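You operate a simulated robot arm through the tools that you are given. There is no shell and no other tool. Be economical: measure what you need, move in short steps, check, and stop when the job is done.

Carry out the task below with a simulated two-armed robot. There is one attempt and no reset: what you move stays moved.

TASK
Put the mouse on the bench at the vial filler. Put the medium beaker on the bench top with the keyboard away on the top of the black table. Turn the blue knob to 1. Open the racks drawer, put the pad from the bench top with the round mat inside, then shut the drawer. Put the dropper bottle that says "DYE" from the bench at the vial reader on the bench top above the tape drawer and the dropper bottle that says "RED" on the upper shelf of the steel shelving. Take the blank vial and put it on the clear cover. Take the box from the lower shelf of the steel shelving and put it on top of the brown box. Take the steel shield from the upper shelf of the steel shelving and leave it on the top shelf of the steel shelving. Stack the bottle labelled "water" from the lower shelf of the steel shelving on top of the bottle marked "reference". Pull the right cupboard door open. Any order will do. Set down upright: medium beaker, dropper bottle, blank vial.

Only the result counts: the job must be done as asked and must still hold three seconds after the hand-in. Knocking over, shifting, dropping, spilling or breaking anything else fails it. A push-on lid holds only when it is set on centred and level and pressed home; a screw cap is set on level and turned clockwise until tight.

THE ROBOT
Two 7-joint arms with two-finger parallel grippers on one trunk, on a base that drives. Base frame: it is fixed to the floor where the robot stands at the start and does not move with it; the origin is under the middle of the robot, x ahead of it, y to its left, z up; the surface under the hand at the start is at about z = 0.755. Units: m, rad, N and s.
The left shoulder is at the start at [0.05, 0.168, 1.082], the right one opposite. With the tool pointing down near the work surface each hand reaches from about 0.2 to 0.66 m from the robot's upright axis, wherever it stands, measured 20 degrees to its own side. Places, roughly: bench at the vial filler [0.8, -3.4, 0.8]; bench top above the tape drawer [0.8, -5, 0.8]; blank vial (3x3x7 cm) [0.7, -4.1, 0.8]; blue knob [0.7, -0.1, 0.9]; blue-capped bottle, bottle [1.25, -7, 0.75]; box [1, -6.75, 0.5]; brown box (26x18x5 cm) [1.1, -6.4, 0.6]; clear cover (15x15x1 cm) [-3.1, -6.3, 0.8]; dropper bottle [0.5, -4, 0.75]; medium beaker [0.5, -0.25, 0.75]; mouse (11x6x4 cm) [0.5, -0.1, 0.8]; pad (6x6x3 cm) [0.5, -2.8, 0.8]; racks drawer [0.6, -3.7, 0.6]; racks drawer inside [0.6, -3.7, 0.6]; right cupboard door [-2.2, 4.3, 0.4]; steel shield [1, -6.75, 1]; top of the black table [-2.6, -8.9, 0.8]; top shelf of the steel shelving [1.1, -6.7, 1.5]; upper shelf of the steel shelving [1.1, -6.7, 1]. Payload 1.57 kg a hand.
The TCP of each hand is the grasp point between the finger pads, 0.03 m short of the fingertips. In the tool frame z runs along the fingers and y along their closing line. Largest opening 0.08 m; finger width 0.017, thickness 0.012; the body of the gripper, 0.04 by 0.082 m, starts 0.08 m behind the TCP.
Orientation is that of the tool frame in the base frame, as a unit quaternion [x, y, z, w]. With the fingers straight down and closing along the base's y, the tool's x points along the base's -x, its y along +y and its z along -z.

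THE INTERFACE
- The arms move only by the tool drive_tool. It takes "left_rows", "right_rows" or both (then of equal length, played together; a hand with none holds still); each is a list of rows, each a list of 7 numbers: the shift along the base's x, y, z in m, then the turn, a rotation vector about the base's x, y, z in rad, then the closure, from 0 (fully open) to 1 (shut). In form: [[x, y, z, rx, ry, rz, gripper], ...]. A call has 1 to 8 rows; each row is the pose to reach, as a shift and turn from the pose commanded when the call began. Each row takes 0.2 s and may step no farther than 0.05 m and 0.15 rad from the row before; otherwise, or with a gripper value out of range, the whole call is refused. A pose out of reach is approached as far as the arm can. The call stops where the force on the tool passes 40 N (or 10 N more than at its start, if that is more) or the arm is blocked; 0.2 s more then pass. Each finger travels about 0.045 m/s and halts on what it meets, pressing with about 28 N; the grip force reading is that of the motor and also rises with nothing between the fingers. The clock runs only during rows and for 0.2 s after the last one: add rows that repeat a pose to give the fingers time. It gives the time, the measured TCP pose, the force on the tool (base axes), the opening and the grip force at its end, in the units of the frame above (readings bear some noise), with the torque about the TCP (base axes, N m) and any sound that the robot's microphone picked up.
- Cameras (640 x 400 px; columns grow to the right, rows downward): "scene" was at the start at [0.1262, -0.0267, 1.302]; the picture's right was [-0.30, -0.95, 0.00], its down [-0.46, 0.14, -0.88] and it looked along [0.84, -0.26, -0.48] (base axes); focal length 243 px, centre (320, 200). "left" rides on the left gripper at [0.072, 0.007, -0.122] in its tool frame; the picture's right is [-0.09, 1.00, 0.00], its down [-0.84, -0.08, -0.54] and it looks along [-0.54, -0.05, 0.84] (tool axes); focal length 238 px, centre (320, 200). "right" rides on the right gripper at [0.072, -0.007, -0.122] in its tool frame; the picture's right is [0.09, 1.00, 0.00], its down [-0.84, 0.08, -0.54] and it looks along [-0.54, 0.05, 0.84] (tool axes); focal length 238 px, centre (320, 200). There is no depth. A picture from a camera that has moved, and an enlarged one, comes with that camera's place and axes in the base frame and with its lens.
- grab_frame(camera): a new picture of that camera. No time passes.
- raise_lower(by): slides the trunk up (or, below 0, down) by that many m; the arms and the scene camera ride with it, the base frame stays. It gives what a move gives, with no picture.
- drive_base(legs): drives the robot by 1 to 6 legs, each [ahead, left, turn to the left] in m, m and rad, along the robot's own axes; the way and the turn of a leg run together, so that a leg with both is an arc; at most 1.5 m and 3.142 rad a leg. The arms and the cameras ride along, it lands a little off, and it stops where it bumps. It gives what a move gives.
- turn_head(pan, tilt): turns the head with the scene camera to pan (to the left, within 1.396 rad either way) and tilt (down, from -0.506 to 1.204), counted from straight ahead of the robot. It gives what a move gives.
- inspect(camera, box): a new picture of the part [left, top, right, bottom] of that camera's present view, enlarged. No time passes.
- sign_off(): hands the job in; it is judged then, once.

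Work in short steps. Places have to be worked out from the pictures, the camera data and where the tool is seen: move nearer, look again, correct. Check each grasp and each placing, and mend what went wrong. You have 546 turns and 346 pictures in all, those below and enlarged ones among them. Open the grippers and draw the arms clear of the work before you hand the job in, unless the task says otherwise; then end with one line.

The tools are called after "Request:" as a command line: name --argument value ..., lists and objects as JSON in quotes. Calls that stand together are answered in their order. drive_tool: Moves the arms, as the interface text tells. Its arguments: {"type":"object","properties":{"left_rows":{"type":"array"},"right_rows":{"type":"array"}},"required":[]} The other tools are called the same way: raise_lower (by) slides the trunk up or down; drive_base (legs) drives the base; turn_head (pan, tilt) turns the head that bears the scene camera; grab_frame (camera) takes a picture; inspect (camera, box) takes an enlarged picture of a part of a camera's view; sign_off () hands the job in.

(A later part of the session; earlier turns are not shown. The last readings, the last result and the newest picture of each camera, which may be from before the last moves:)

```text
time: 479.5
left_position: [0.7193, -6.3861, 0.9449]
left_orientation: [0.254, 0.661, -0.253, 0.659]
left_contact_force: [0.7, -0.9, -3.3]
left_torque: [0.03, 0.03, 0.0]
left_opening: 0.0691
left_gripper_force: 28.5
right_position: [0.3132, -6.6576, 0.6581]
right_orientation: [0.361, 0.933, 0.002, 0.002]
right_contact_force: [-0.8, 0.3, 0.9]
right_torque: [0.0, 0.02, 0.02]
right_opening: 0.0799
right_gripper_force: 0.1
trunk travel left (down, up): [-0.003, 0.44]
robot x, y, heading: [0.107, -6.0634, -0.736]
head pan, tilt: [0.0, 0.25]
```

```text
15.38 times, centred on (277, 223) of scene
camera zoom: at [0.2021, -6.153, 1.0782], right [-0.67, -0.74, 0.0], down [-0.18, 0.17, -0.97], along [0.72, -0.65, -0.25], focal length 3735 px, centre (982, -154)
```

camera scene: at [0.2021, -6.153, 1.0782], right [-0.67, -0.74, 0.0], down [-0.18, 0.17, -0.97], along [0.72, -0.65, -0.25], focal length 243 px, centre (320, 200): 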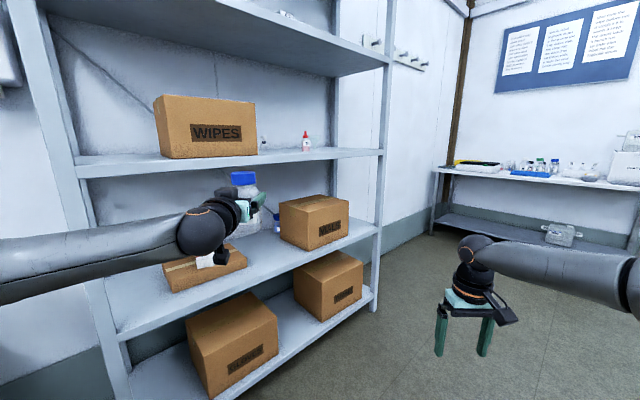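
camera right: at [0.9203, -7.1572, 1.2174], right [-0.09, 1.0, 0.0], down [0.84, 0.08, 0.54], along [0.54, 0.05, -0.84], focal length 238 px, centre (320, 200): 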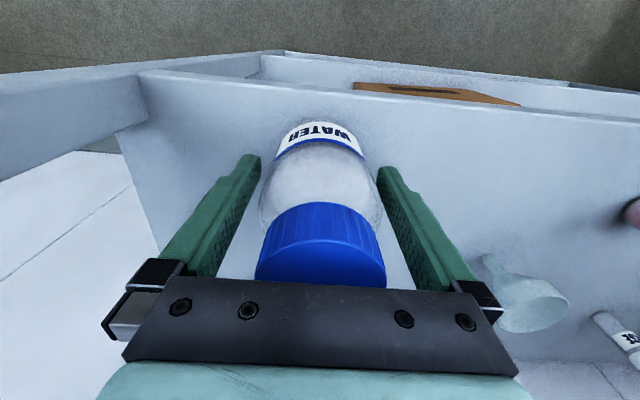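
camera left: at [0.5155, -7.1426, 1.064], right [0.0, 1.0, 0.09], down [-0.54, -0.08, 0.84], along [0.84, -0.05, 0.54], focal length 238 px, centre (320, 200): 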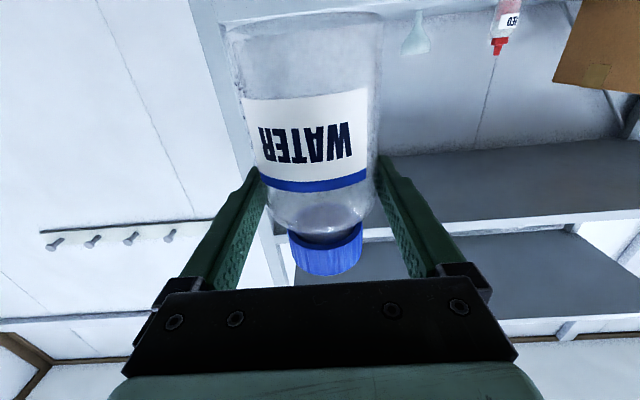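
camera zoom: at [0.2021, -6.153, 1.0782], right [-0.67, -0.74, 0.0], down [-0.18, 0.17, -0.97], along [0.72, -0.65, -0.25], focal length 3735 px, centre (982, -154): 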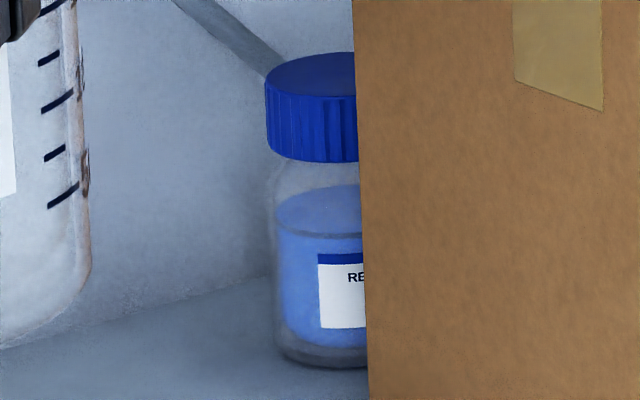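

The label starts "RE", so this is the reference bottle, ~5 cm wide with its top at z≈0.676, at about (1.27, -6.817). To clear the VIALS box I need to hold WATER by its cap, higher up, so I'll park it again on the upper shelf and regrip higher.

Request:
drive_base --legs '[[-0.1, 0, 0], [0, 0, 0.736], [0, -0.73, 0]]'

Request:
raise_lower --by 0.19

Request:
grab_frame --camera "left"

```text
time: 489.1
left_position: [0.7023, -6.5536, 0.9464]
left_orientation: [-0.004, 0.708, 0.004, 0.706]
left_contact_force: [0.7, 0.1, -3.9]
left_torque: [0.03, 0.04, 0.0]
left_opening: 0.0687
left_gripper_force: 27.8
right_position: [0.5876, -7.0274, 0.6578]
right_orientation: [-0.001, 1.0, 0.002, 0.0]
right_contact_force: [0.3, 0.8, -1.0]
right_torque: [0.02, 0.0, 0.0]
right_opening: 0.0801
right_gripper_force: 0.2
trunk travel left (down, up): [-0.003, 0.44]
robot x, y, heading: [0.0286, -6.73, 0.004]
head pan, tilt: [0.0, 0.25]
```

```text
time: 491.2
left_position: [0.7021, -6.5546, 1.1363]
left_orientation: [-0.005, 0.708, 0.005, 0.706]
left_contact_force: [-0.7, -0.8, -4.1]
left_torque: [0.0, 0.06, -0.02]
left_opening: 0.0686
left_gripper_force: 27.9
right_position: [0.5876, -7.029, 0.8473]
right_orientation: [-0.002, 1.0, 0.002, 0.0]
right_contact_force: [-0.6, -0.3, -0.6]
right_torque: [-0.01, 0.02, 0.01]
right_opening: 0.0798
right_gripper_force: 0.0
trunk travel left (down, up): [-0.193, 0.25]
robot x, y, heading: [0.0285, -6.7349, 0.006]
head pan, tilt: [0.0, 0.25]
```

```text
144 pictures are left
camera left: at [0.5807, -6.5488, 1.0654], right [-0.01, 1.0, 0.09], down [-0.54, -0.08, 0.84], along [0.84, -0.04, 0.54], focal length 238 px, centre (320, 200)
```

left: 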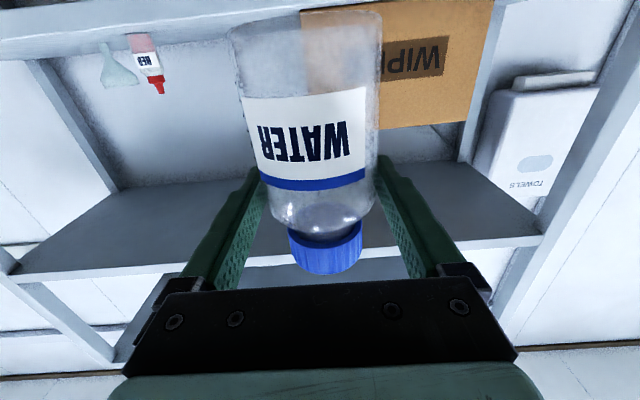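

I'll shift right 0.14 m and drive in 0.285 m.

Request:
drive_base --legs '[[0, -0.14, 0], [0.2, 0, 0]]'

Request:
grab_frame --camera "left"

Request:
grab_frame --camera "scene"

```text
time: 494.2
left_position: [0.9033, -6.6905, 1.1361]
left_orientation: [-0.004, 0.709, 0.004, 0.705]
left_contact_force: [0.6, -1.1, -3.6]
left_torque: [0.0, 0.01, 0.01]
left_opening: 0.0688
left_gripper_force: 27.6
right_position: [0.7885, -7.165, 0.8476]
right_orientation: [-0.001, 1.0, 0.003, 0.0]
right_contact_force: [0.8, 0.2, -1.1]
right_torque: [-0.04, 0.02, 0.01]
right_opening: 0.0799
right_gripper_force: 0.1
trunk travel left (down, up): [-0.193, 0.25]
robot x, y, heading: [0.2265, -6.869, 0.004]
head pan, tilt: [0.0, 0.25]
```

```text
143 pictures are left
camera left: at [0.7818, -6.6859, 1.0654], right [-0.01, 1.0, 0.09], down [-0.54, -0.08, 0.84], along [0.84, -0.04, 0.54], focal length 238 px, centre (320, 200)
```

left: 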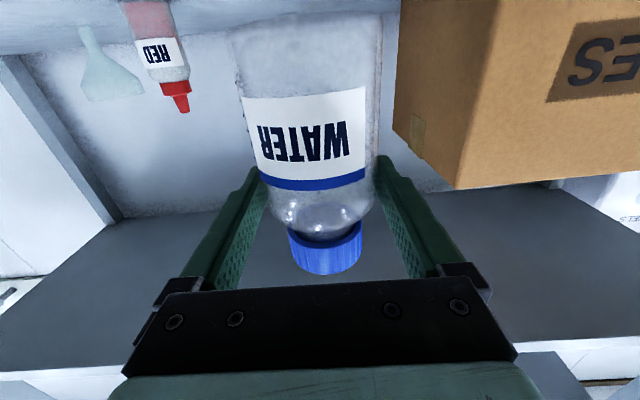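

```text
142 pictures are left
camera scene: at [0.3645, -6.8675, 1.2681], right [0.0, -1.0, 0.0], down [-0.25, 0.0, -0.97], along [0.97, 0.0, -0.25], focal length 243 px, centre (320, 200)
```

scene: 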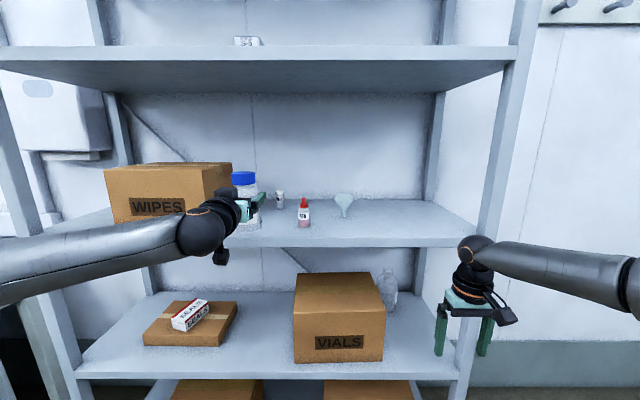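

Good spot between WIPES and RED. I'll advance 0.085 m and lower.

Request:
drive_tool --left_rows '[[0.035, 0, 0, 0, 0, 0, 1], [0.07, 0, 0, 0, 0, 0, 1], [0.087, 0, -0.01, 0, 0, 0, 1], [0.087, 0, -0.025, 0, 0, 0, 1], [0.087, 0, -0.031, 0, 0, 0, 1]]'

```text
time: 495.4
left_position: [0.9889, -6.6925, 1.1037]
left_orientation: [-0.003, 0.708, 0.003, 0.706]
left_contact_force: [0.3, 0.0, -3.4]
left_torque: [0.02, 0.03, -0.02]
left_opening: 0.0687
left_gripper_force: 28.1
right_position: [0.7884, -7.1648, 0.8474]
right_orientation: [0.0, 1.0, 0.003, 0.001]
right_contact_force: [-0.5, -1.0, 0.4]
right_torque: [0.01, 0.01, -0.01]
right_opening: 0.0798
right_gripper_force: 0.0
trunk travel left (down, up): [-0.193, 0.25]
robot x, y, heading: [0.2314, -6.8672, -0.001]
head pan, tilt: [0.0, 0.25]
```

Request:
drive_tool --left_rows '[[0, 0, -0.003, 0, 0, 0, 1], [0, 0, -0.006, 0, 0, 0, 1]]'

```text
time: 496.0
left_position: [0.989, -6.6921, 1.104]
left_orientation: [-0.004, 0.706, 0.004, 0.708]
left_contact_force: [3.1, 1.6, 4.1]
left_torque: [0.06, -0.05, -0.03]
left_opening: 0.0685
left_gripper_force: 28.3
right_position: [0.7876, -7.166, 0.8483]
right_orientation: [-0.001, 1.0, 0.003, 0.0]
right_contact_force: [-0.8, -0.2, 0.1]
right_torque: [0.01, -0.04, -0.04]
right_opening: 0.0803
right_gripper_force: 0.1
trunk travel left (down, up): [-0.193, 0.25]
robot x, y, heading: [0.2297, -6.8698, -0.0]
head pan, tilt: [0.0, 0.25]
```

On the shelf. I'll open, rise 37 mm to the cap, and close again.

Request:
drive_tool --left_rows '[[0, 0, 0, 0, 0, 0, 0.5], [0, 0, 0, 0, 0, 0, 0], [0, 0, 0, 0, 0, 0, 0], [0, 0, 0.02, 0, 0, 0, 0], [0, 0, 0.037, 0, 0, 0, 0]]'

Request:
grab_frame --camera "left"

Request:
inspect --camera "scene" --box '[200, 150, 320, 250]'

```text
time: 497.2
left_position: [0.9888, -6.6904, 1.1357]
left_orientation: [-0.003, 0.708, 0.003, 0.706]
left_contact_force: [0.1, 1.1, 0.1]
left_torque: [-0.01, -0.01, 0.01]
left_opening: 0.0801
left_gripper_force: 0.1
right_position: [0.7889, -7.1652, 0.847]
right_orientation: [-0.001, 1.0, 0.003, 0.0]
right_contact_force: [0.2, 0.2, 0.3]
right_torque: [0.02, 0.03, 0.02]
right_opening: 0.0802
right_gripper_force: 0.0
trunk travel left (down, up): [-0.193, 0.25]
robot x, y, heading: [0.2305, -6.8695, 0.002]
head pan, tilt: [0.0, 0.25]
```

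```text
141 pictures are left
camera left: at [0.8684, -6.6857, 1.0661], right [-0.01, 1.0, 0.09], down [-0.54, -0.08, 0.84], along [0.84, -0.04, 0.54], focal length 238 px, centre (320, 200)
```

left: 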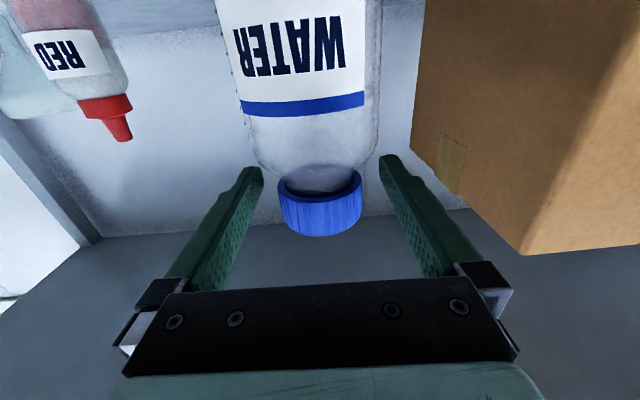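

```text
4.00 times, centred on (260, 200) of scene
camera zoom: at [0.3636, -6.8676, 1.2683], right [0.0, -1.0, 0.0], down [-0.25, 0.0, -0.97], along [0.97, 0.0, -0.25], focal length 971 px, centre (560, 200)
```

zoom: 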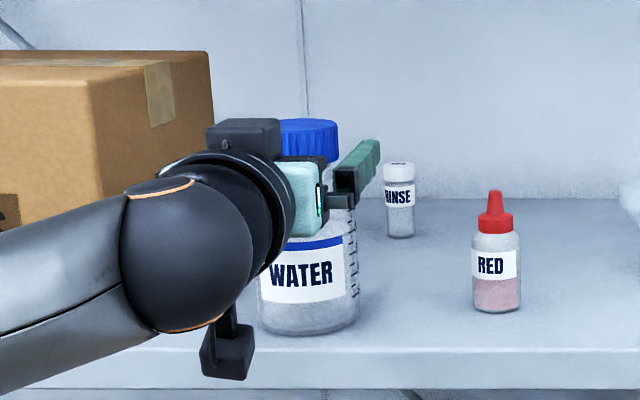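

The pads are level with the cap. I'll rise 5 mm more and close on it.

Request:
drive_tool --left_rows '[[0, 0, 0.005, 0, 0, 0, 0.2], [0, 0, 0.005, 0, 0, 0, 0.5], [0, 0, 0.005, 0, 0, 0, 1], [0, 0, 0.005, 0, 0, 0, 1], [0, 0, 0.005, 0, 0, 0, 1]]'

Request:
grab_frame --camera "left"

```text
time: 498.4
left_position: [0.9891, -6.6917, 1.1419]
left_orientation: [-0.004, 0.708, 0.004, 0.707]
left_contact_force: [0.5, -1.2, 0.8]
left_torque: [-0.07, -0.07, -0.03]
left_opening: 0.0513
left_gripper_force: 28.2
right_position: [0.7871, -7.1655, 0.8473]
right_orientation: [-0.001, 1.0, 0.003, 0.0]
right_contact_force: [0.1, 0.4, 0.6]
right_torque: [0.0, 0.0, -0.03]
right_opening: 0.0801
right_gripper_force: 0.0
trunk travel left (down, up): [-0.193, 0.25]
robot x, y, heading: [0.2358, -6.8684, 0.005]
head pan, tilt: [0.0, 0.25]
```

```text
139 pictures are left
camera left: at [0.8684, -6.6859, 1.0708], right [-0.01, 1.0, 0.09], down [-0.54, -0.08, 0.84], along [0.84, -0.04, 0.54], focal length 238 px, centre (320, 200)
```

left: 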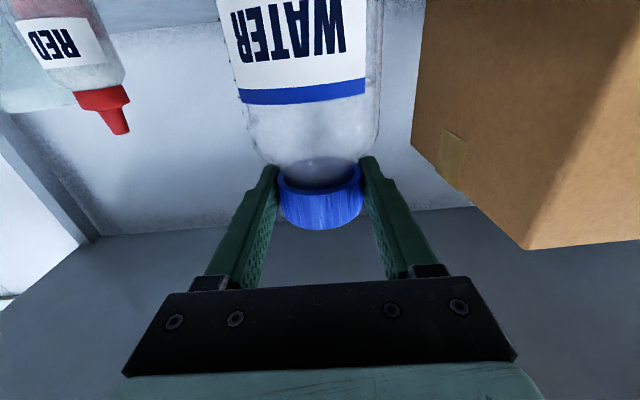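

Cap gripped at 51 mm. I'll lift, back out, lower the trunk, and bring the hand to z≈0.905 for the approach.

Request:
drive_tool --left_rows '[[0, 0, 0.02, 0, 0, 0, 1], [0, 0, 0.035, 0, 0, 0, 1]]'

Request:
drive_base --legs '[[-0.42, 0, 0]]'

Request:
raise_lower --by -0.19

Request:
drive_tool --left_rows '[[0, 0, -0.04, 0, 0, 0, 1], [0, 0, -0.078, 0, 0, 0, 1]]'

Request:
grab_frame --camera "left"

```text
time: 499.0
left_position: [0.9903, -6.6911, 1.1757]
left_orientation: [-0.004, 0.709, 0.004, 0.706]
left_contact_force: [-0.1, -0.8, -4.4]
left_torque: [-0.01, 0.04, -0.01]
left_opening: 0.051
left_gripper_force: 27.6
right_position: [0.7879, -7.1657, 0.8482]
right_orientation: [-0.001, 1.0, 0.004, 0.001]
right_contact_force: [-0.1, 0.1, 0.4]
right_torque: [0.01, -0.01, -0.01]
right_opening: 0.0798
right_gripper_force: 0.0
trunk travel left (down, up): [-0.193, 0.25]
robot x, y, heading: [0.2309, -6.8703, 0.006]
head pan, tilt: [0.0, 0.25]
```

```text
time: 501.6
left_position: [0.5737, -6.6972, 1.1762]
left_orientation: [0.0, 0.708, 0.0, 0.706]
left_contact_force: [0.2, -0.6, -3.9]
left_torque: [0.01, 0.05, -0.01]
left_opening: 0.0513
left_gripper_force: 28.1
right_position: [0.3672, -7.1696, 0.8482]
right_orientation: [0.004, 1.0, 0.002, 0.001]
right_contact_force: [0.2, -0.2, -0.3]
right_torque: [-0.01, -0.01, 0.04]
right_opening: 0.0801
right_gripper_force: 0.1
trunk travel left (down, up): [-0.193, 0.25]
robot x, y, heading: [-0.1869, -6.8651, -0.006]
head pan, tilt: [0.0, 0.25]
```

```text
time: 503.7
left_position: [0.5736, -6.6961, 0.9856]
left_orientation: [-0.001, 0.708, 0.001, 0.706]
left_contact_force: [0.4, 0.3, -3.5]
left_torque: [0.01, 0.02, -0.01]
left_opening: 0.0509
left_gripper_force: 28.4
right_position: [0.3675, -7.17, 0.6575]
right_orientation: [0.005, 1.0, 0.003, 0.001]
right_contact_force: [-0.3, 0.8, -0.4]
right_torque: [-0.01, -0.01, 0.0]
right_opening: 0.0797
right_gripper_force: 0.0
trunk travel left (down, up): [-0.003, 0.44]
robot x, y, heading: [-0.188, -6.8692, -0.007]
head pan, tilt: [0.0, 0.25]
```

```text
time: 504.3
left_position: [0.5717, -6.6946, 0.9084]
left_orientation: [0.0, 0.708, 0.0, 0.706]
left_contact_force: [0.4, 0.2, -4.5]
left_torque: [-0.03, 0.08, 0.06]
left_opening: 0.051
left_gripper_force: 28.0
right_position: [0.3665, -7.1693, 0.658]
right_orientation: [0.004, 1.0, 0.003, 0.001]
right_contact_force: [-0.2, 0.6, 0.7]
right_torque: [0.01, -0.01, 0.02]
right_opening: 0.08
right_gripper_force: 0.0
trunk travel left (down, up): [-0.003, 0.44]
robot x, y, heading: [-0.1887, -6.8696, -0.01]
head pan, tilt: [0.0, 0.25]
```

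```text
138 pictures are left
camera left: at [0.4497, -6.6885, 0.8383], right [0.0, 1.0, 0.09], down [-0.54, -0.08, 0.84], along [0.84, -0.05, 0.54], focal length 238 px, centre (320, 200)
```

left: 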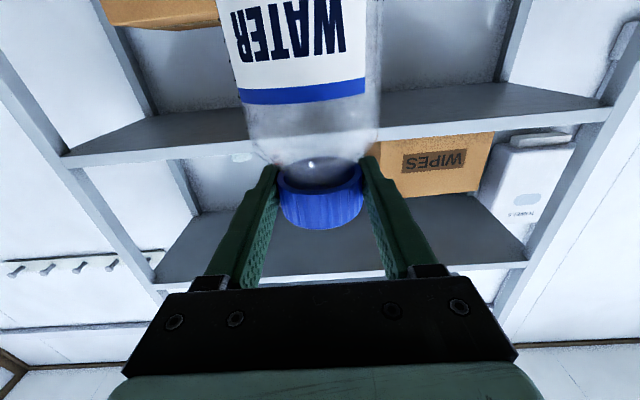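

Held firmly. Before entering I'll test that the level arm can drop to the release height 0.80 at this extension, then come back up.

Request:
drive_tool --left_rows '[[0, 0, -0.04, 0, 0, 0, 1], [0, 0, -0.08, 0, 0, 0, 1], [0, 0, -0.108, 0, 0, 0, 1]]'

```text
time: 505.1
left_position: [0.5721, -6.6961, 0.8883]
left_orientation: [0.0, 0.709, 0.0, 0.705]
left_contact_force: [0.0, 0.3, -4.0]
left_torque: [0.0, 0.03, -0.01]
left_opening: 0.0508
left_gripper_force: 27.6
left hand out of reach, approached as far as the arm can: row 1, 2, 3
right_position: [0.3673, -7.1703, 0.6582]
right_orientation: [0.004, 1.0, 0.003, 0.001]
right_contact_force: [-0.7, -0.3, 0.4]
right_torque: [-0.01, -0.01, 0.0]
right_opening: 0.08
right_gripper_force: 0.1
trunk travel left (down, up): [-0.003, 0.44]
robot x, y, heading: [-0.1873, -6.8671, -0.007]
head pan, tilt: [0.0, 0.25]
```

At this extension it stops at 0.888. I'll test closer in: 0.12 m back, then lower.

Request:
drive_tool --left_rows '[[-0.04, 0, 0, 0, 0, 0, 1], [-0.08, 0, 0, 0, 0, 0, 1], [-0.12, 0, -0.02, 0, 0, 0, 1], [-0.12, 0, -0.06, 0, 0, 0, 1], [-0.12, 0, -0.09, 0, 0, 0, 1]]'

```text
time: 506.3
left_position: [0.4515, -6.7331, 0.8239]
left_orientation: [-0.008, 0.716, 0.009, 0.699]
left_contact_force: [1.1, 0.3, -2.7]
left_torque: [0.03, 0.12, -0.03]
left_opening: 0.0509
left_gripper_force: 27.6
left hand out of reach, approached as far as the arm can: row 2, 3, 4, 5
right_position: [0.3662, -7.1727, 0.6551]
right_orientation: [0.004, 1.0, 0.003, -0.001]
right_contact_force: [-0.2, -1.0, -0.8]
right_torque: [0.01, 0.04, -0.02]
right_opening: 0.0802
right_gripper_force: 0.1
trunk travel left (down, up): [-0.003, 0.44]
robot x, y, heading: [-0.1896, -6.8676, -0.002]
head pan, tilt: [0.0, 0.25]
```

Request:
drive_tool --left_rows '[[-0.03, 0.01, 0, 0.0, -0.01, 0, 1], [-0.06, 0.02, -0.01, 0.0, -0.02, 0, 1], [-0.06, 0.03, -0.025, 0, -0.025, 0, 1]]'

```text
time: 507.1
left_position: [0.3862, -6.7411, 0.8217]
left_orientation: [-0.007, 0.703, 0.007, 0.711]
left_contact_force: [0.7, 0.1, -3.9]
left_torque: [0.01, 0.06, -0.01]
left_opening: 0.0509
left_gripper_force: 28.1
left hand out of reach, approached as far as the arm can: row 1, 2, 3
right_position: [0.3664, -7.1709, 0.6571]
right_orientation: [0.004, 1.0, 0.002, 0.0]
right_contact_force: [0.7, 0.3, -0.4]
right_torque: [-0.02, 0.01, 0.0]
right_opening: 0.0798
right_gripper_force: 0.0
trunk travel left (down, up): [-0.003, 0.44]
robot x, y, heading: [-0.1856, -6.8688, -0.01]
head pan, tilt: [0.0, 0.25]
```

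Lower reach should be better further out to the left. I'll test with the hand 0.13 m more outward.

Request:
drive_tool --left_rows '[[0.0, 0.04, 0.01, 0, 0, 0, 1], [0.0, 0.08, 0.01, 0.0, 0, 0, 1], [0.0, 0.12, 0.01, 0, 0, 0, 1], [0.0, 0.15, 0.0, 0, 0, 0, 1], [0.0, 0.15, -0.03, 0, 0, 0, 1]]'

```text
time: 508.3
left_position: [0.378, -6.6328, 0.8969]
left_orientation: [-0.011, 0.72, 0.011, 0.693]
left_contact_force: [-0.3, -0.4, -3.0]
left_torque: [-0.01, 0.06, -0.01]
left_opening: 0.051
left_gripper_force: 27.8
left hand out of reach, approached as far as the arm can: row 1, 2, 3, 4, 5
right_position: [0.3663, -7.1703, 0.6575]
right_orientation: [0.005, 1.0, 0.003, 0.001]
right_contact_force: [-0.6, 0.1, 0.5]
right_torque: [0.02, -0.02, 0.0]
right_opening: 0.08
right_gripper_force: 0.1
trunk travel left (down, up): [-0.003, 0.44]
robot x, y, heading: [-0.184, -6.8716, -0.006]
head pan, tilt: [0.0, 0.25]
```

In this arm posture, inward is lower. I'll test inward instead.

Request:
drive_tool --left_rows '[[0.02, -0.04, -0.02, 0, 0, 0, 1], [0.04, -0.085, -0.04, 0.0, 0, 0, 1], [0.05, -0.13, -0.06, 0, 0, 0, 1], [0.06, -0.17, -0.08, 0, 0, 0, 1], [0.06, -0.2, -0.1, 0, 0, 0, 1]]'

```text
refused: row 2 steps farther than a row can; nothing moved
```

Request:
drive_tool --left_rows '[[0.015, -0.035, -0.02, 0, 0, 0, 1], [0.03, -0.075, -0.035, 0.0, 0, 0, 1], [0.045, -0.115, -0.05, 0, 0, 0, 1], [0.055, -0.155, -0.07, 0, 0, 0, 1], [0.06, -0.19, -0.09, 0, 0, 0, 1], [0.06, -0.2, -0.105, 0, 0, 0, 1]]'

```text
time: 509.7
left_position: [0.4397, -6.8339, 0.7901]
left_orientation: [-0.011, 0.72, 0.011, 0.694]
left_contact_force: [0.6, 0.9, -4.0]
left_torque: [-0.03, 0.0, 0.02]
left_opening: 0.051
left_gripper_force: 27.8
right_position: [0.3664, -7.1695, 0.6584]
right_orientation: [0.004, 1.0, 0.004, 0.001]
right_contact_force: [0.4, 0.0, 0.0]
right_torque: [0.04, 0.0, 0.01]
right_opening: 0.08
right_gripper_force: 0.1
trunk travel left (down, up): [-0.003, 0.44]
robot x, y, heading: [-0.1885, -6.8724, -0.006]
head pan, tilt: [0.0, 0.25]
```

That works: rel (0.63, 0.04) reaches 0.79. I'll test further out at rel x≈0.76 with the small orientation fix.

Request:
drive_tool --left_rows '[[0.04, 0, 0.01, 0, -0.018, -0.015, 1], [0.08, 0, 0.01, 0, -0.037, -0.03, 1], [0.12, 0, 0.01, 0, -0.037, -0.03, 1], [0.133, 0, 0.01, 0, -0.037, -0.03, 1]]'

```text
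time: 510.7
left_position: [0.5715, -6.8301, 0.8024]
left_orientation: [0.001, 0.707, -0.001, 0.707]
left_contact_force: [0.1, 0.0, -3.4]
left_torque: [0.02, 0.04, 0.0]
left_opening: 0.051
left_gripper_force: 28.2
right_position: [0.3671, -7.17, 0.658]
right_orientation: [0.004, 1.0, 0.003, 0.0]
right_contact_force: [0.1, -0.4, 0.7]
right_torque: [0.01, 0.03, 0.01]
right_opening: 0.0799
right_gripper_force: 0.1
trunk travel left (down, up): [-0.003, 0.44]
robot x, y, heading: [-0.187, -6.8665, -0.007]
head pan, tilt: [0.0, 0.25]
```

Reached level at 0.802, rel x 0.76. I'll raise to the entry height 0.905.

Request:
drive_tool --left_rows '[[0, 0, 0.04, 0, 0, 0, 1], [0, 0, 0.08, 0, 0, 0, 1], [0, 0, 0.103, 0, 0, 0, 1]]'

Request:
drive_base --legs '[[0, 0, -0.728], [-0.3, 0.84, 0]]'

Request:
grab_frame --camera "scene"

```text
time: 511.5
left_position: [0.5705, -6.8302, 0.9075]
left_orientation: [0.0, 0.707, 0.0, 0.707]
left_contact_force: [0.6, -0.2, -4.3]
left_torque: [0.02, 0.01, 0.03]
left_opening: 0.0512
left_gripper_force: 28.4
right_position: [0.3674, -7.1708, 0.6575]
right_orientation: [0.004, 1.0, 0.002, 0.0]
right_contact_force: [-0.1, 0.0, 0.3]
right_torque: [0.0, 0.01, 0.0]
right_opening: 0.0803
right_gripper_force: 0.0
trunk travel left (down, up): [-0.003, 0.44]
robot x, y, heading: [-0.1879, -6.8671, -0.01]
head pan, tilt: [0.0, 0.25]
```

```text
time: 521.2
left_position: [0.7447, -6.5108, 0.9075]
left_orientation: [0.248, 0.662, -0.248, 0.662]
left_contact_force: [-0.5, 0.5, -3.6]
left_torque: [0.04, 0.0, 0.04]
left_opening: 0.0508
left_gripper_force: 28.1
right_position: [0.3697, -6.631, 0.6569]
right_orientation: [0.355, 0.935, 0.002, 0.001]
right_contact_force: [-0.9, 0.1, 0.3]
right_torque: [0.04, -0.02, -0.03]
right_opening: 0.0802
right_gripper_force: 0.0
trunk travel left (down, up): [-0.003, 0.44]
robot x, y, heading: [0.148, -6.0386, -0.725]
head pan, tilt: [0.0, 0.25]
```

```text
137 pictures are left
camera scene: at [0.2494, -6.1266, 1.0782], right [-0.66, -0.75, 0.0], down [-0.19, 0.16, -0.97], along [0.72, -0.64, -0.25], focal length 243 px, centre (320, 200)
```

scene: 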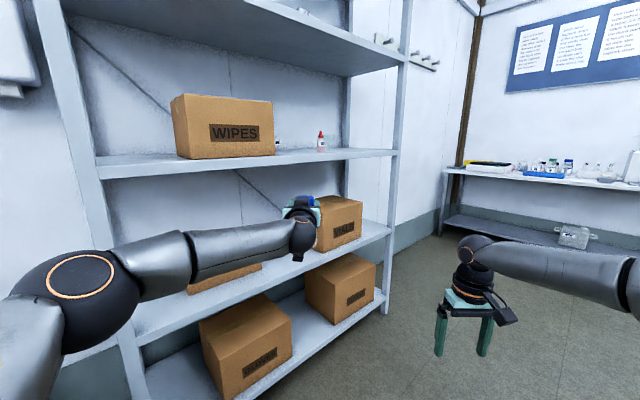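

Entry height set. I'll advance 0.35 m along the heading (with 0.118 m left) and take close views of the reference bottle.

Request:
drive_base --legs '[[0, 0.118, 0], [0.35, 0, 0]]'

Request:
grab_frame --camera "left"

Request:
grab_frame --camera "scene"

```text
time: 523.0
left_position: [0.8217, -6.4223, 0.9043]
left_orientation: [0.249, 0.664, -0.247, 0.66]
left_contact_force: [-0.3, -0.2, -3.6]
left_torque: [0.05, 0.0, -0.01]
left_opening: 0.0507
left_gripper_force: 28.4
right_position: [0.4471, -6.5431, 0.6578]
right_orientation: [0.354, 0.935, 0.002, 0.002]
right_contact_force: [0.3, -0.5, -0.5]
right_torque: [0.01, -0.04, -0.01]
right_opening: 0.0803
right_gripper_force: 0.1
trunk travel left (down, up): [-0.003, 0.44]
robot x, y, heading: [0.2259, -5.9532, -0.723]
head pan, tilt: [0.0, 0.25]
stopped in leg 1: the robot was blocked; the commanded pose is now the measured one
```

```text
136 pictures are left
camera left: at [0.7357, -6.3361, 0.8338], right [0.65, 0.75, 0.09], down [-0.46, 0.29, 0.84], along [0.6, -0.59, 0.54], focal length 238 px, centre (320, 200)
```

left: 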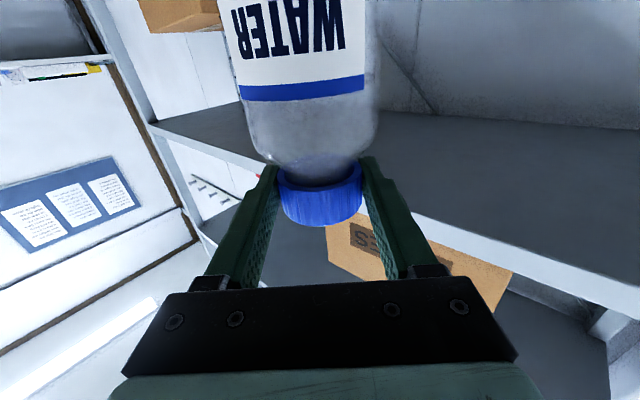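

```text
135 pictures are left
camera scene: at [0.3261, -6.0396, 1.0782], right [-0.66, -0.75, 0.0], down [-0.19, 0.16, -0.97], along [0.73, -0.64, -0.25], focal length 243 px, centre (320, 200)
```

scene: 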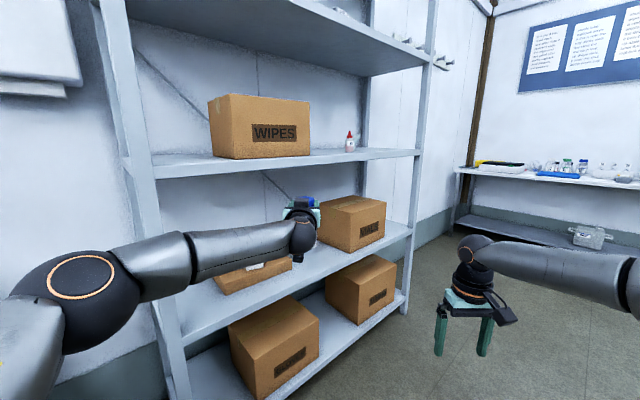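

The base brushed the bench corner at the end of the sidestep, but it's now exactly on the approach line. I'll go straight ahead 0.35 m.

Request:
drive_base --legs '[[0.35, 0, 0]]'

Request:
grab_frame --camera "left"

Request:
grab_frame --camera "scene"

```text
time: 525.3
left_position: [1.084, -6.652, 0.9058]
left_orientation: [0.247, 0.663, -0.247, 0.662]
left_contact_force: [0.2, -0.5, -4.4]
left_torque: [0.04, 0.03, -0.01]
left_opening: 0.0512
left_gripper_force: 28.0
right_position: [0.7086, -6.7745, 0.6578]
right_orientation: [0.354, 0.935, 0.003, 0.003]
right_contact_force: [0.6, -0.1, -0.9]
right_torque: [0.0, -0.01, 0.02]
right_opening: 0.0802
right_gripper_force: 0.0
trunk travel left (down, up): [-0.003, 0.44]
robot x, y, heading: [0.4894, -6.182, -0.725]
head pan, tilt: [0.0, 0.25]
```

```text
134 pictures are left
camera left: at [0.9972, -6.5668, 0.8353], right [0.65, 0.75, 0.09], down [-0.46, 0.3, 0.84], along [0.6, -0.59, 0.54], focal length 238 px, centre (320, 200)
```

left: 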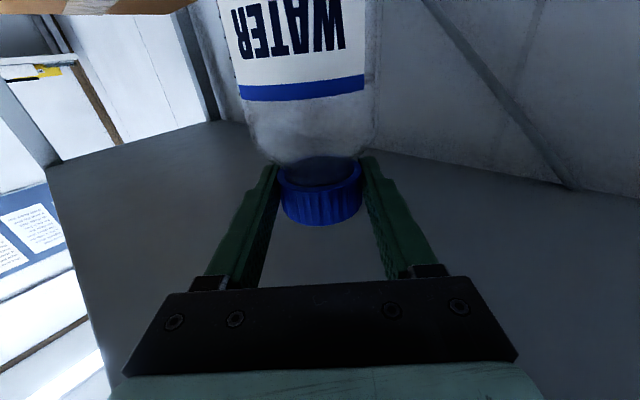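

```text
133 pictures are left
camera scene: at [0.5874, -6.2701, 1.0782], right [-0.66, -0.75, 0.0], down [-0.19, 0.16, -0.97], along [0.73, -0.64, -0.25], focal length 243 px, centre (320, 200)
```

scene: 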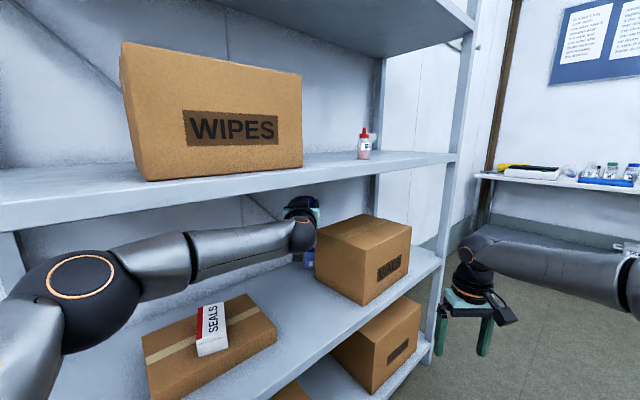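

I'll zoom on the reference bottle and check the elbow clearance on the left.

Request:
inspect --camera "scene" --box '[270, 190, 350, 280]'

Request:
turn_head --pan 0.8 --tilt 0.4

Request:
grab_frame --camera "scene"

```text
4.44 times, centred on (310, 235) of scene
camera zoom: at [0.5874, -6.2701, 1.0782], right [-0.66, -0.75, 0.0], down [-0.19, 0.16, -0.97], along [0.73, -0.64, -0.25], focal length 1079 px, centre (364, 44)
```

zoom: 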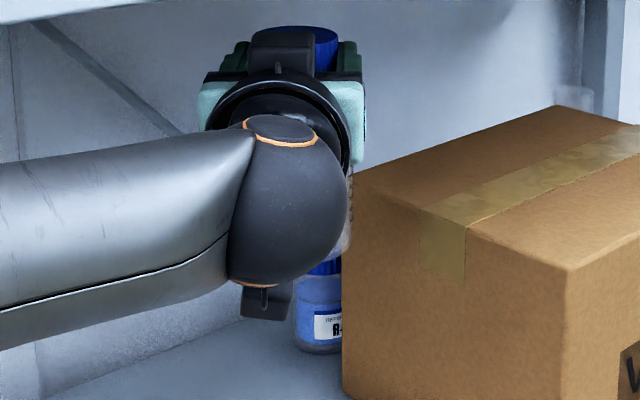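

```text
time: 526.4
left_position: [1.0835, -6.6524, 0.9058]
left_orientation: [0.248, 0.663, -0.247, 0.662]
left_contact_force: [-0.2, 0.2, -3.3]
left_torque: [0.05, 0.05, -0.02]
left_opening: 0.0511
left_gripper_force: 27.3
right_position: [0.7075, -6.7742, 0.6582]
right_orientation: [0.354, 0.935, 0.002, 0.002]
right_contact_force: [0.4, -0.4, 0.1]
right_torque: [0.02, -0.01, -0.01]
right_opening: 0.0798
right_gripper_force: 0.0
trunk travel left (down, up): [-0.003, 0.44]
robot x, y, heading: [0.4884, -6.1807, -0.724]
head pan, tilt: [0.799, 0.4]
```

```text
131 pictures are left
camera scene: at [0.6098, -6.2013, 1.0642], right [0.08, -1.0, 0.0], down [-0.39, -0.03, -0.92], along [0.92, 0.07, -0.39], focal length 243 px, centre (320, 200)
```

scene: 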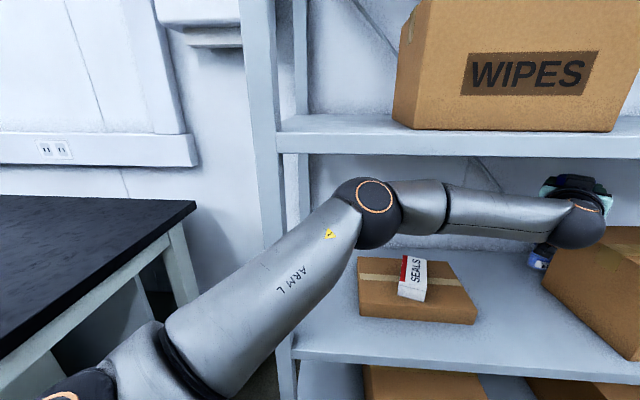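

Label reads "Reference", and the two views agree on (1.271, -6.82). I'll drive the last 0.25 m at entry height, above everything.

Request:
drive_base --legs '[[0.25, 0, 0]]'

Request:
grab_frame --camera "scene"

Request:
grab_frame --camera "left"

```text
time: 527.8
left_position: [1.143, -6.7259, 0.8983]
left_orientation: [0.252, 0.664, -0.242, 0.661]
left_contact_force: [0.4, 0.3, -4.1]
left_torque: [0.02, 0.08, 0.04]
left_opening: 0.051
left_gripper_force: 27.9
right_position: [0.7848, -6.8455, 0.6681]
right_orientation: [0.343, 0.939, 0.0, 0.009]
right_contact_force: [0.0, -0.3, 0.3]
right_torque: [0.01, 0.01, -0.03]
right_opening: 0.0802
right_gripper_force: 0.0
trunk travel left (down, up): [-0.003, 0.44]
robot x, y, heading: [0.5563, -6.2639, -0.705]
head pan, tilt: [0.799, 0.4]
stopped in leg 1: the robot was blocked; the commanded pose is now the measured one
```

```text
130 pictures are left
camera scene: at [0.67, -6.2714, 1.0675], right [0.1, -1.0, 0.01], down [-0.38, -0.04, -0.92], along [0.92, 0.09, -0.38], focal length 243 px, centre (320, 200)
```

scene: 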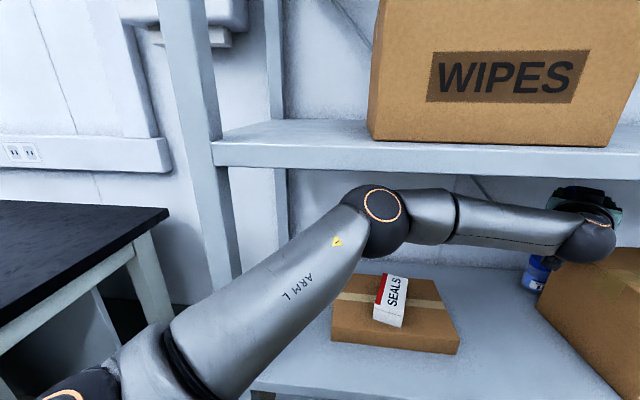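

```text
129 pictures are left
camera left: at [1.0559, -6.6398, 0.8289], right [0.65, 0.75, 0.1], down [-0.46, 0.28, 0.84], along [0.6, -0.6, 0.53], focal length 238 px, centre (320, 200)
```

left: 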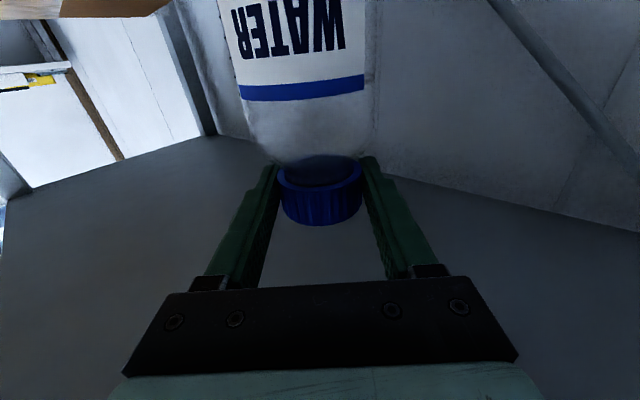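

The elbow top met the upper shelf lip. I'll back off 0.1 m and come in lower (bottle bottom just above the reference cap), passing slightly left to avoid VIALS.

Request:
drive_base --legs '[[-0.1, 0, -0.02]]'

Request:
drive_tool --left_rows '[[0, 0, -0.03, 0, 0, 0, 1], [0, 0, -0.055, 0, 0, 0, 1], [0, 0, -0.07, 0, 0, 0, 1]]'

Request:
grab_frame --camera "scene"

```text
time: 528.9
left_position: [1.0694, -6.679, 0.8893]
left_orientation: [0.259, 0.665, -0.248, 0.655]
left_contact_force: [0.2, 0.0, -4.0]
left_torque: [0.02, 0.06, 0.01]
left_opening: 0.0514
left_gripper_force: 27.6
right_position: [0.7019, -6.7899, 0.6593]
right_orientation: [0.355, 0.935, 0.002, 0.003]
right_contact_force: [-0.5, -0.3, 1.3]
right_torque: [0.01, 0.0, -0.01]
right_opening: 0.0799
right_gripper_force: 0.0
trunk travel left (down, up): [-0.003, 0.44]
robot x, y, heading: [0.4802, -6.1962, -0.728]
head pan, tilt: [0.799, 0.4]
```

```text
time: 529.7
left_position: [1.0692, -6.6784, 0.8186]
left_orientation: [0.259, 0.666, -0.247, 0.654]
left_contact_force: [-0.2, 0.7, -3.3]
left_torque: [0.03, 0.03, 0.0]
left_opening: 0.0508
left_gripper_force: 27.9
right_position: [0.7026, -6.7887, 0.6586]
right_orientation: [0.355, 0.935, 0.002, 0.002]
right_contact_force: [-0.6, -0.3, 0.1]
right_torque: [0.01, 0.02, -0.02]
right_opening: 0.0799
right_gripper_force: 0.1
trunk travel left (down, up): [-0.003, 0.44]
robot x, y, heading: [0.4843, -6.2, -0.73]
head pan, tilt: [0.799, 0.4]
```

```text
128 pictures are left
camera scene: at [0.6058, -6.2178, 1.0642], right [0.07, -1.0, 0.0], down [-0.39, -0.03, -0.92], along [0.92, 0.07, -0.39], focal length 243 px, centre (320, 200)
```

scene: 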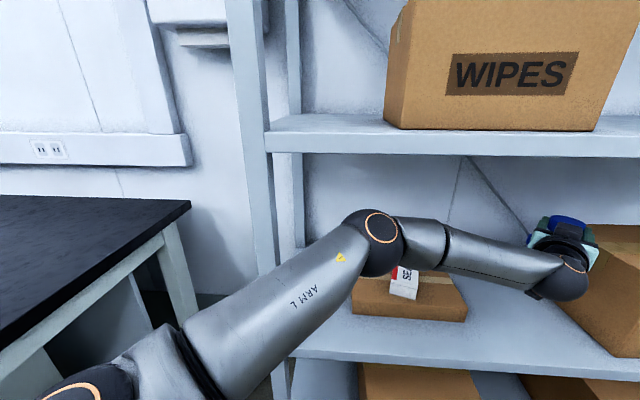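

The wall behind leaves little room to swing wide, so I'd rather pass high with a straighter arm and lower elbow. I'll raise to 0.905, extend 0.07 m along the tool, and fix the small tilt.

Request:
drive_tool --left_rows '[[0.0, 0.0, 0.03, -0.01, -0.005, 0, 1], [0.015, -0.0134, 0.06, -0.022, -0.009, 0, 1], [0.033, -0.03, 0.085, -0.022, -0.009, 0, 1], [0.052, -0.047, 0.085, -0.022, -0.009, 0, 1]]'

Request:
grab_frame --camera "scene"

```text
time: 530.7
left_position: [1.1069, -6.7067, 0.9004]
left_orientation: [0.253, 0.66, -0.254, 0.66]
left_contact_force: [0.2, 1.0, -4.4]
left_torque: [0.0, 0.06, -0.01]
left_opening: 0.0507
left_gripper_force: 27.8
left hand out of reach, approached as far as the arm can: row 3, 4
right_position: [0.7019, -6.7912, 0.6589]
right_orientation: [0.354, 0.935, 0.002, 0.003]
right_contact_force: [-0.3, -0.2, 0.6]
right_torque: [0.0, 0.01, -0.01]
right_opening: 0.08
right_gripper_force: 0.0
trunk travel left (down, up): [-0.003, 0.44]
robot x, y, heading: [0.4818, -6.1966, -0.724]
head pan, tilt: [0.799, 0.4]
```

```text
127 pictures are left
camera scene: at [0.6057, -6.2179, 1.0642], right [0.07, -1.0, 0.0], down [-0.39, -0.03, -0.92], along [0.92, 0.07, -0.39], focal length 243 px, centre (320, 200)
```

scene: 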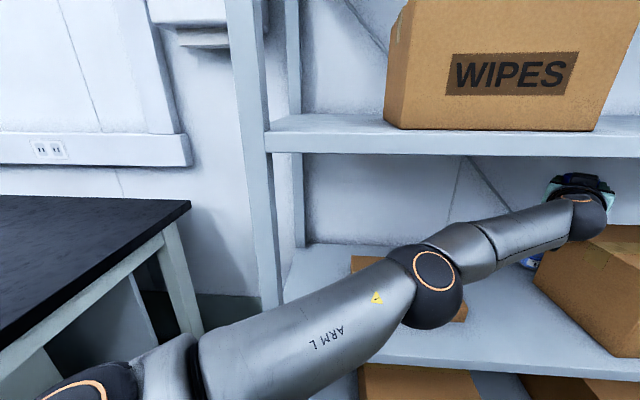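

The arm is nearly straight now with the elbow well below the lip. I'll raise 8 mm for clearance over VIALS and drive the remaining 0.197 m.

Request:
drive_tool --left_rows '[[0.0, 0.0, 0.008, 0, 0, 0, 1]]'

Request:
drive_base --legs '[[0.12, 0.024, 0]]'

Request:
grab_frame --camera "scene"

Request:
grab_frame --camera "left"

```text
time: 531.1
left_position: [1.1069, -6.7045, 0.9083]
left_orientation: [0.254, 0.66, -0.254, 0.66]
left_contact_force: [-0.3, 0.2, -3.2]
left_torque: [0.04, 0.07, -0.01]
left_opening: 0.0508
left_gripper_force: 27.7
right_position: [0.7018, -6.7909, 0.6597]
right_orientation: [0.354, 0.935, 0.002, 0.003]
right_contact_force: [-0.5, -0.2, 0.3]
right_torque: [0.0, -0.01, 0.01]
right_opening: 0.0801
right_gripper_force: 0.1
trunk travel left (down, up): [-0.003, 0.44]
robot x, y, heading: [0.4827, -6.196, -0.729]
head pan, tilt: [0.799, 0.4]
```

```text
time: 532.4
left_position: [1.2109, -6.7648, 0.9085]
left_orientation: [0.253, 0.659, -0.254, 0.661]
left_contact_force: [0.3, 0.7, -3.3]
left_torque: [0.06, 0.03, 0.03]
left_opening: 0.0511
left_gripper_force: 28.3
right_position: [0.8071, -6.8506, 0.6593]
right_orientation: [0.355, 0.935, 0.002, 0.003]
right_contact_force: [0.6, -0.2, 0.5]
right_torque: [0.0, -0.01, -0.01]
right_opening: 0.08
right_gripper_force: 0.0
trunk travel left (down, up): [-0.003, 0.44]
robot x, y, heading: [0.5889, -6.2591, -0.727]
head pan, tilt: [0.799, 0.4]
```

```text
126 pictures are left
camera scene: at [0.7096, -6.2783, 1.0642], right [0.07, -1.0, 0.0], down [-0.39, -0.03, -0.92], along [0.92, 0.07, -0.39], focal length 243 px, centre (320, 200)
```

scene: 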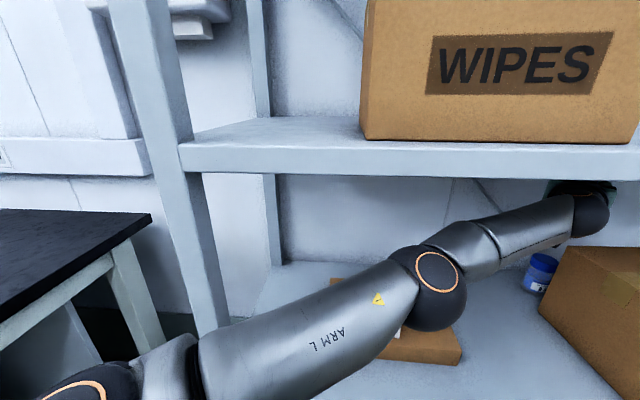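

```text
125 pictures are left
camera left: at [1.1254, -6.6783, 0.8378], right [0.67, 0.74, 0.09], down [-0.46, 0.31, 0.84], along [0.59, -0.6, 0.54], focal length 238 px, centre (320, 200)
```

left: 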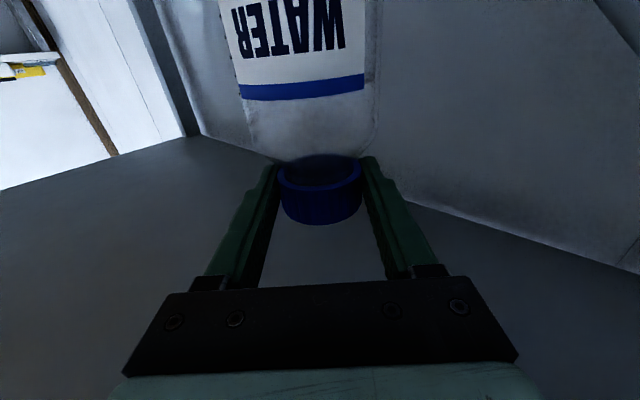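

The reference bottle is clearly visible now. I'll zoom to refine its position.

Request:
inspect --camera "scene" --box '[500, 170, 620, 310]'

```text
2.86 times, centred on (560, 240) of scene
camera zoom: at [0.7096, -6.2783, 1.0642], right [0.07, -1.0, 0.0], down [-0.39, -0.03, -0.92], along [0.92, 0.07, -0.39], focal length 694 px, centre (-366, 86)
```

zoom: 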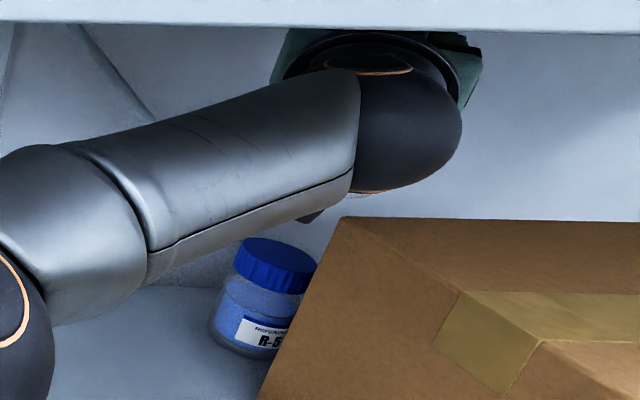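

Refined: the reference is at (1.271, -6.824). I'll drive the last 0.08 m.

Request:
drive_base --legs '[[0.081, -0.003, 0]]'

Request:
inspect --camera "scene" --box '[480, 150, 640, 310]'

```text
time: 533.4
left_position: [1.2686, -6.8201, 0.9096]
left_orientation: [0.253, 0.66, -0.253, 0.661]
left_contact_force: [-0.1, -0.5, -3.8]
left_torque: [0.04, 0.01, -0.01]
left_opening: 0.0512
left_gripper_force: 28.0
right_position: [0.8643, -6.9065, 0.659]
right_orientation: [0.355, 0.935, 0.002, 0.002]
right_contact_force: [0.4, 0.3, 0.2]
right_torque: [-0.02, 0.01, 0.01]
right_opening: 0.0798
right_gripper_force: 0.1
trunk travel left (down, up): [-0.003, 0.44]
robot x, y, heading: [0.642, -6.3119, -0.728]
head pan, tilt: [0.799, 0.4]
```

```text
2.50 times, centred on (560, 230) of scene
camera zoom: at [0.767, -6.3333, 1.0642], right [0.07, -1.0, 0.0], down [-0.39, -0.03, -0.92], along [0.92, 0.07, -0.39], focal length 607 px, centre (-280, 125)
```

zoom: 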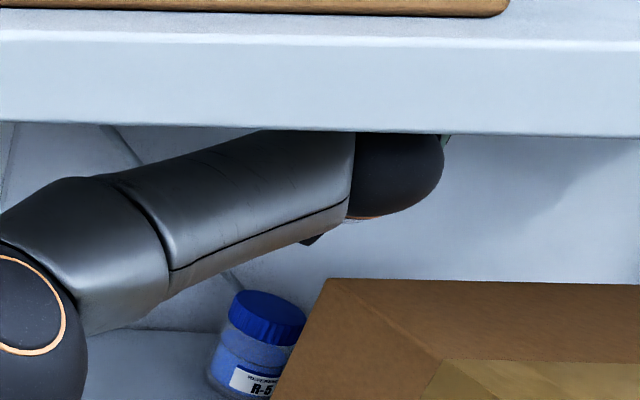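

Consistent. I'll lower the bottle toward the cap, checking for drift.

Request:
drive_tool --left_rows '[[0.001, -0.002, -0.025, 0, 0, 0, 1], [0.002, -0.004, -0.05, 0, 0, 0, 1], [0.002, -0.004, -0.075, 0, 0, 0, 1]]'

Request:
grab_frame --camera "scene"

```text
time: 534.2
left_position: [1.2699, -6.8239, 0.8337]
left_orientation: [0.253, 0.66, -0.254, 0.66]
left_contact_force: [-0.7, 0.5, -4.1]
left_torque: [0.06, 0.08, -0.02]
left_opening: 0.0512
left_gripper_force: 27.9
right_position: [0.8627, -6.9056, 0.6592]
right_orientation: [0.355, 0.935, 0.002, 0.003]
right_contact_force: [-0.6, -0.1, -0.5]
right_torque: [-0.02, 0.0, -0.02]
right_opening: 0.0803
right_gripper_force: 0.0
trunk travel left (down, up): [-0.003, 0.44]
robot x, y, heading: [0.6476, -6.3157, -0.724]
head pan, tilt: [0.799, 0.4]
```

```text
122 pictures are left
camera scene: at [0.7671, -6.3333, 1.0642], right [0.07, -1.0, 0.0], down [-0.39, -0.03, -0.92], along [0.92, 0.07, -0.39], focal length 243 px, centre (320, 200)
```

scene: 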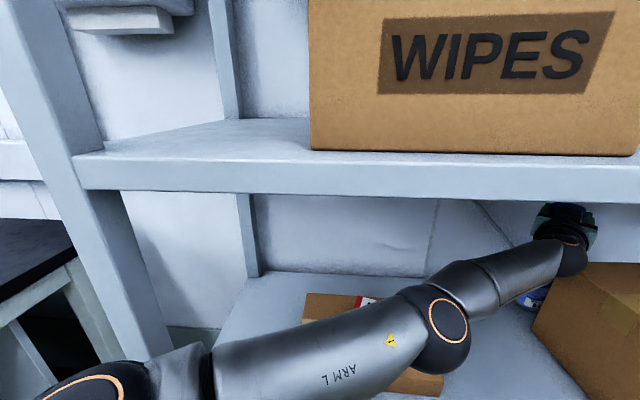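

Lateral and vertical clearance to SEALS is about 3 cm, which is acceptable. I'll lower in small steps until contact.

Request:
drive_tool --left_rows '[[0, 0, -0.008, 0, 0, 0, 1], [0, 0, -0.016, 0, 0, 0, 1], [0, 0, -0.022, 0, 0, 0, 1]]'

Request:
grab_frame --camera "scene"

```text
time: 535.0
left_position: [1.2721, -6.8237, 0.8109]
left_orientation: [0.253, 0.66, -0.254, 0.661]
left_contact_force: [0.3, 0.6, -4.7]
left_torque: [0.05, 0.09, -0.03]
left_opening: 0.051
left_gripper_force: 27.9
right_position: [0.8646, -6.9059, 0.6593]
right_orientation: [0.355, 0.935, 0.001, 0.002]
right_contact_force: [-0.3, -0.6, -0.3]
right_torque: [0.01, -0.02, -0.02]
right_opening: 0.08
right_gripper_force: 0.1
trunk travel left (down, up): [-0.003, 0.44]
robot x, y, heading: [0.6459, -6.3158, -0.724]
head pan, tilt: [0.799, 0.4]
```

```text
121 pictures are left
camera scene: at [0.7671, -6.3333, 1.0642], right [0.07, -1.0, 0.0], down [-0.39, -0.03, -0.92], along [0.92, 0.07, -0.39], focal length 243 px, centre (320, 200)
```

scene: 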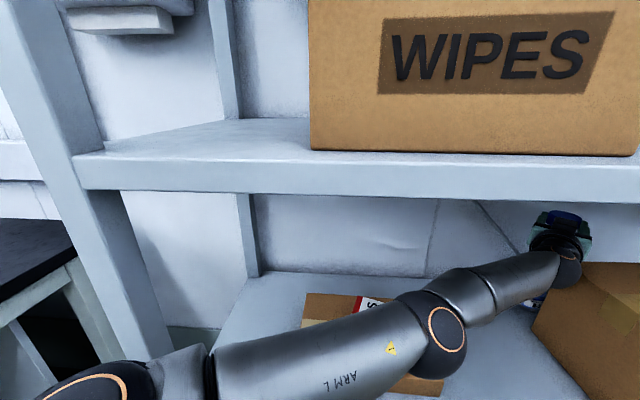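

Request:
drive_tool --left_rows '[[0, 0, -0.003, 0, 0, 0, 1], [0, 0, -0.006, 0, 0, 0, 1]]'

```text
time: 535.6
left_position: [1.2696, -6.8233, 0.8057]
left_orientation: [0.253, 0.66, -0.254, 0.66]
left_contact_force: [-0.1, 0.3, -3.3]
left_torque: [0.02, 0.04, -0.04]
left_opening: 0.051
left_gripper_force: 27.9
right_position: [0.8633, -6.9057, 0.6583]
right_orientation: [0.355, 0.935, 0.002, 0.003]
right_contact_force: [-0.5, -0.5, 0.2]
right_torque: [0.01, 0.02, -0.01]
right_opening: 0.0799
right_gripper_force: 0.0
trunk travel left (down, up): [-0.003, 0.44]
robot x, y, heading: [0.6422, -6.3118, -0.725]
head pan, tilt: [0.799, 0.4]
```

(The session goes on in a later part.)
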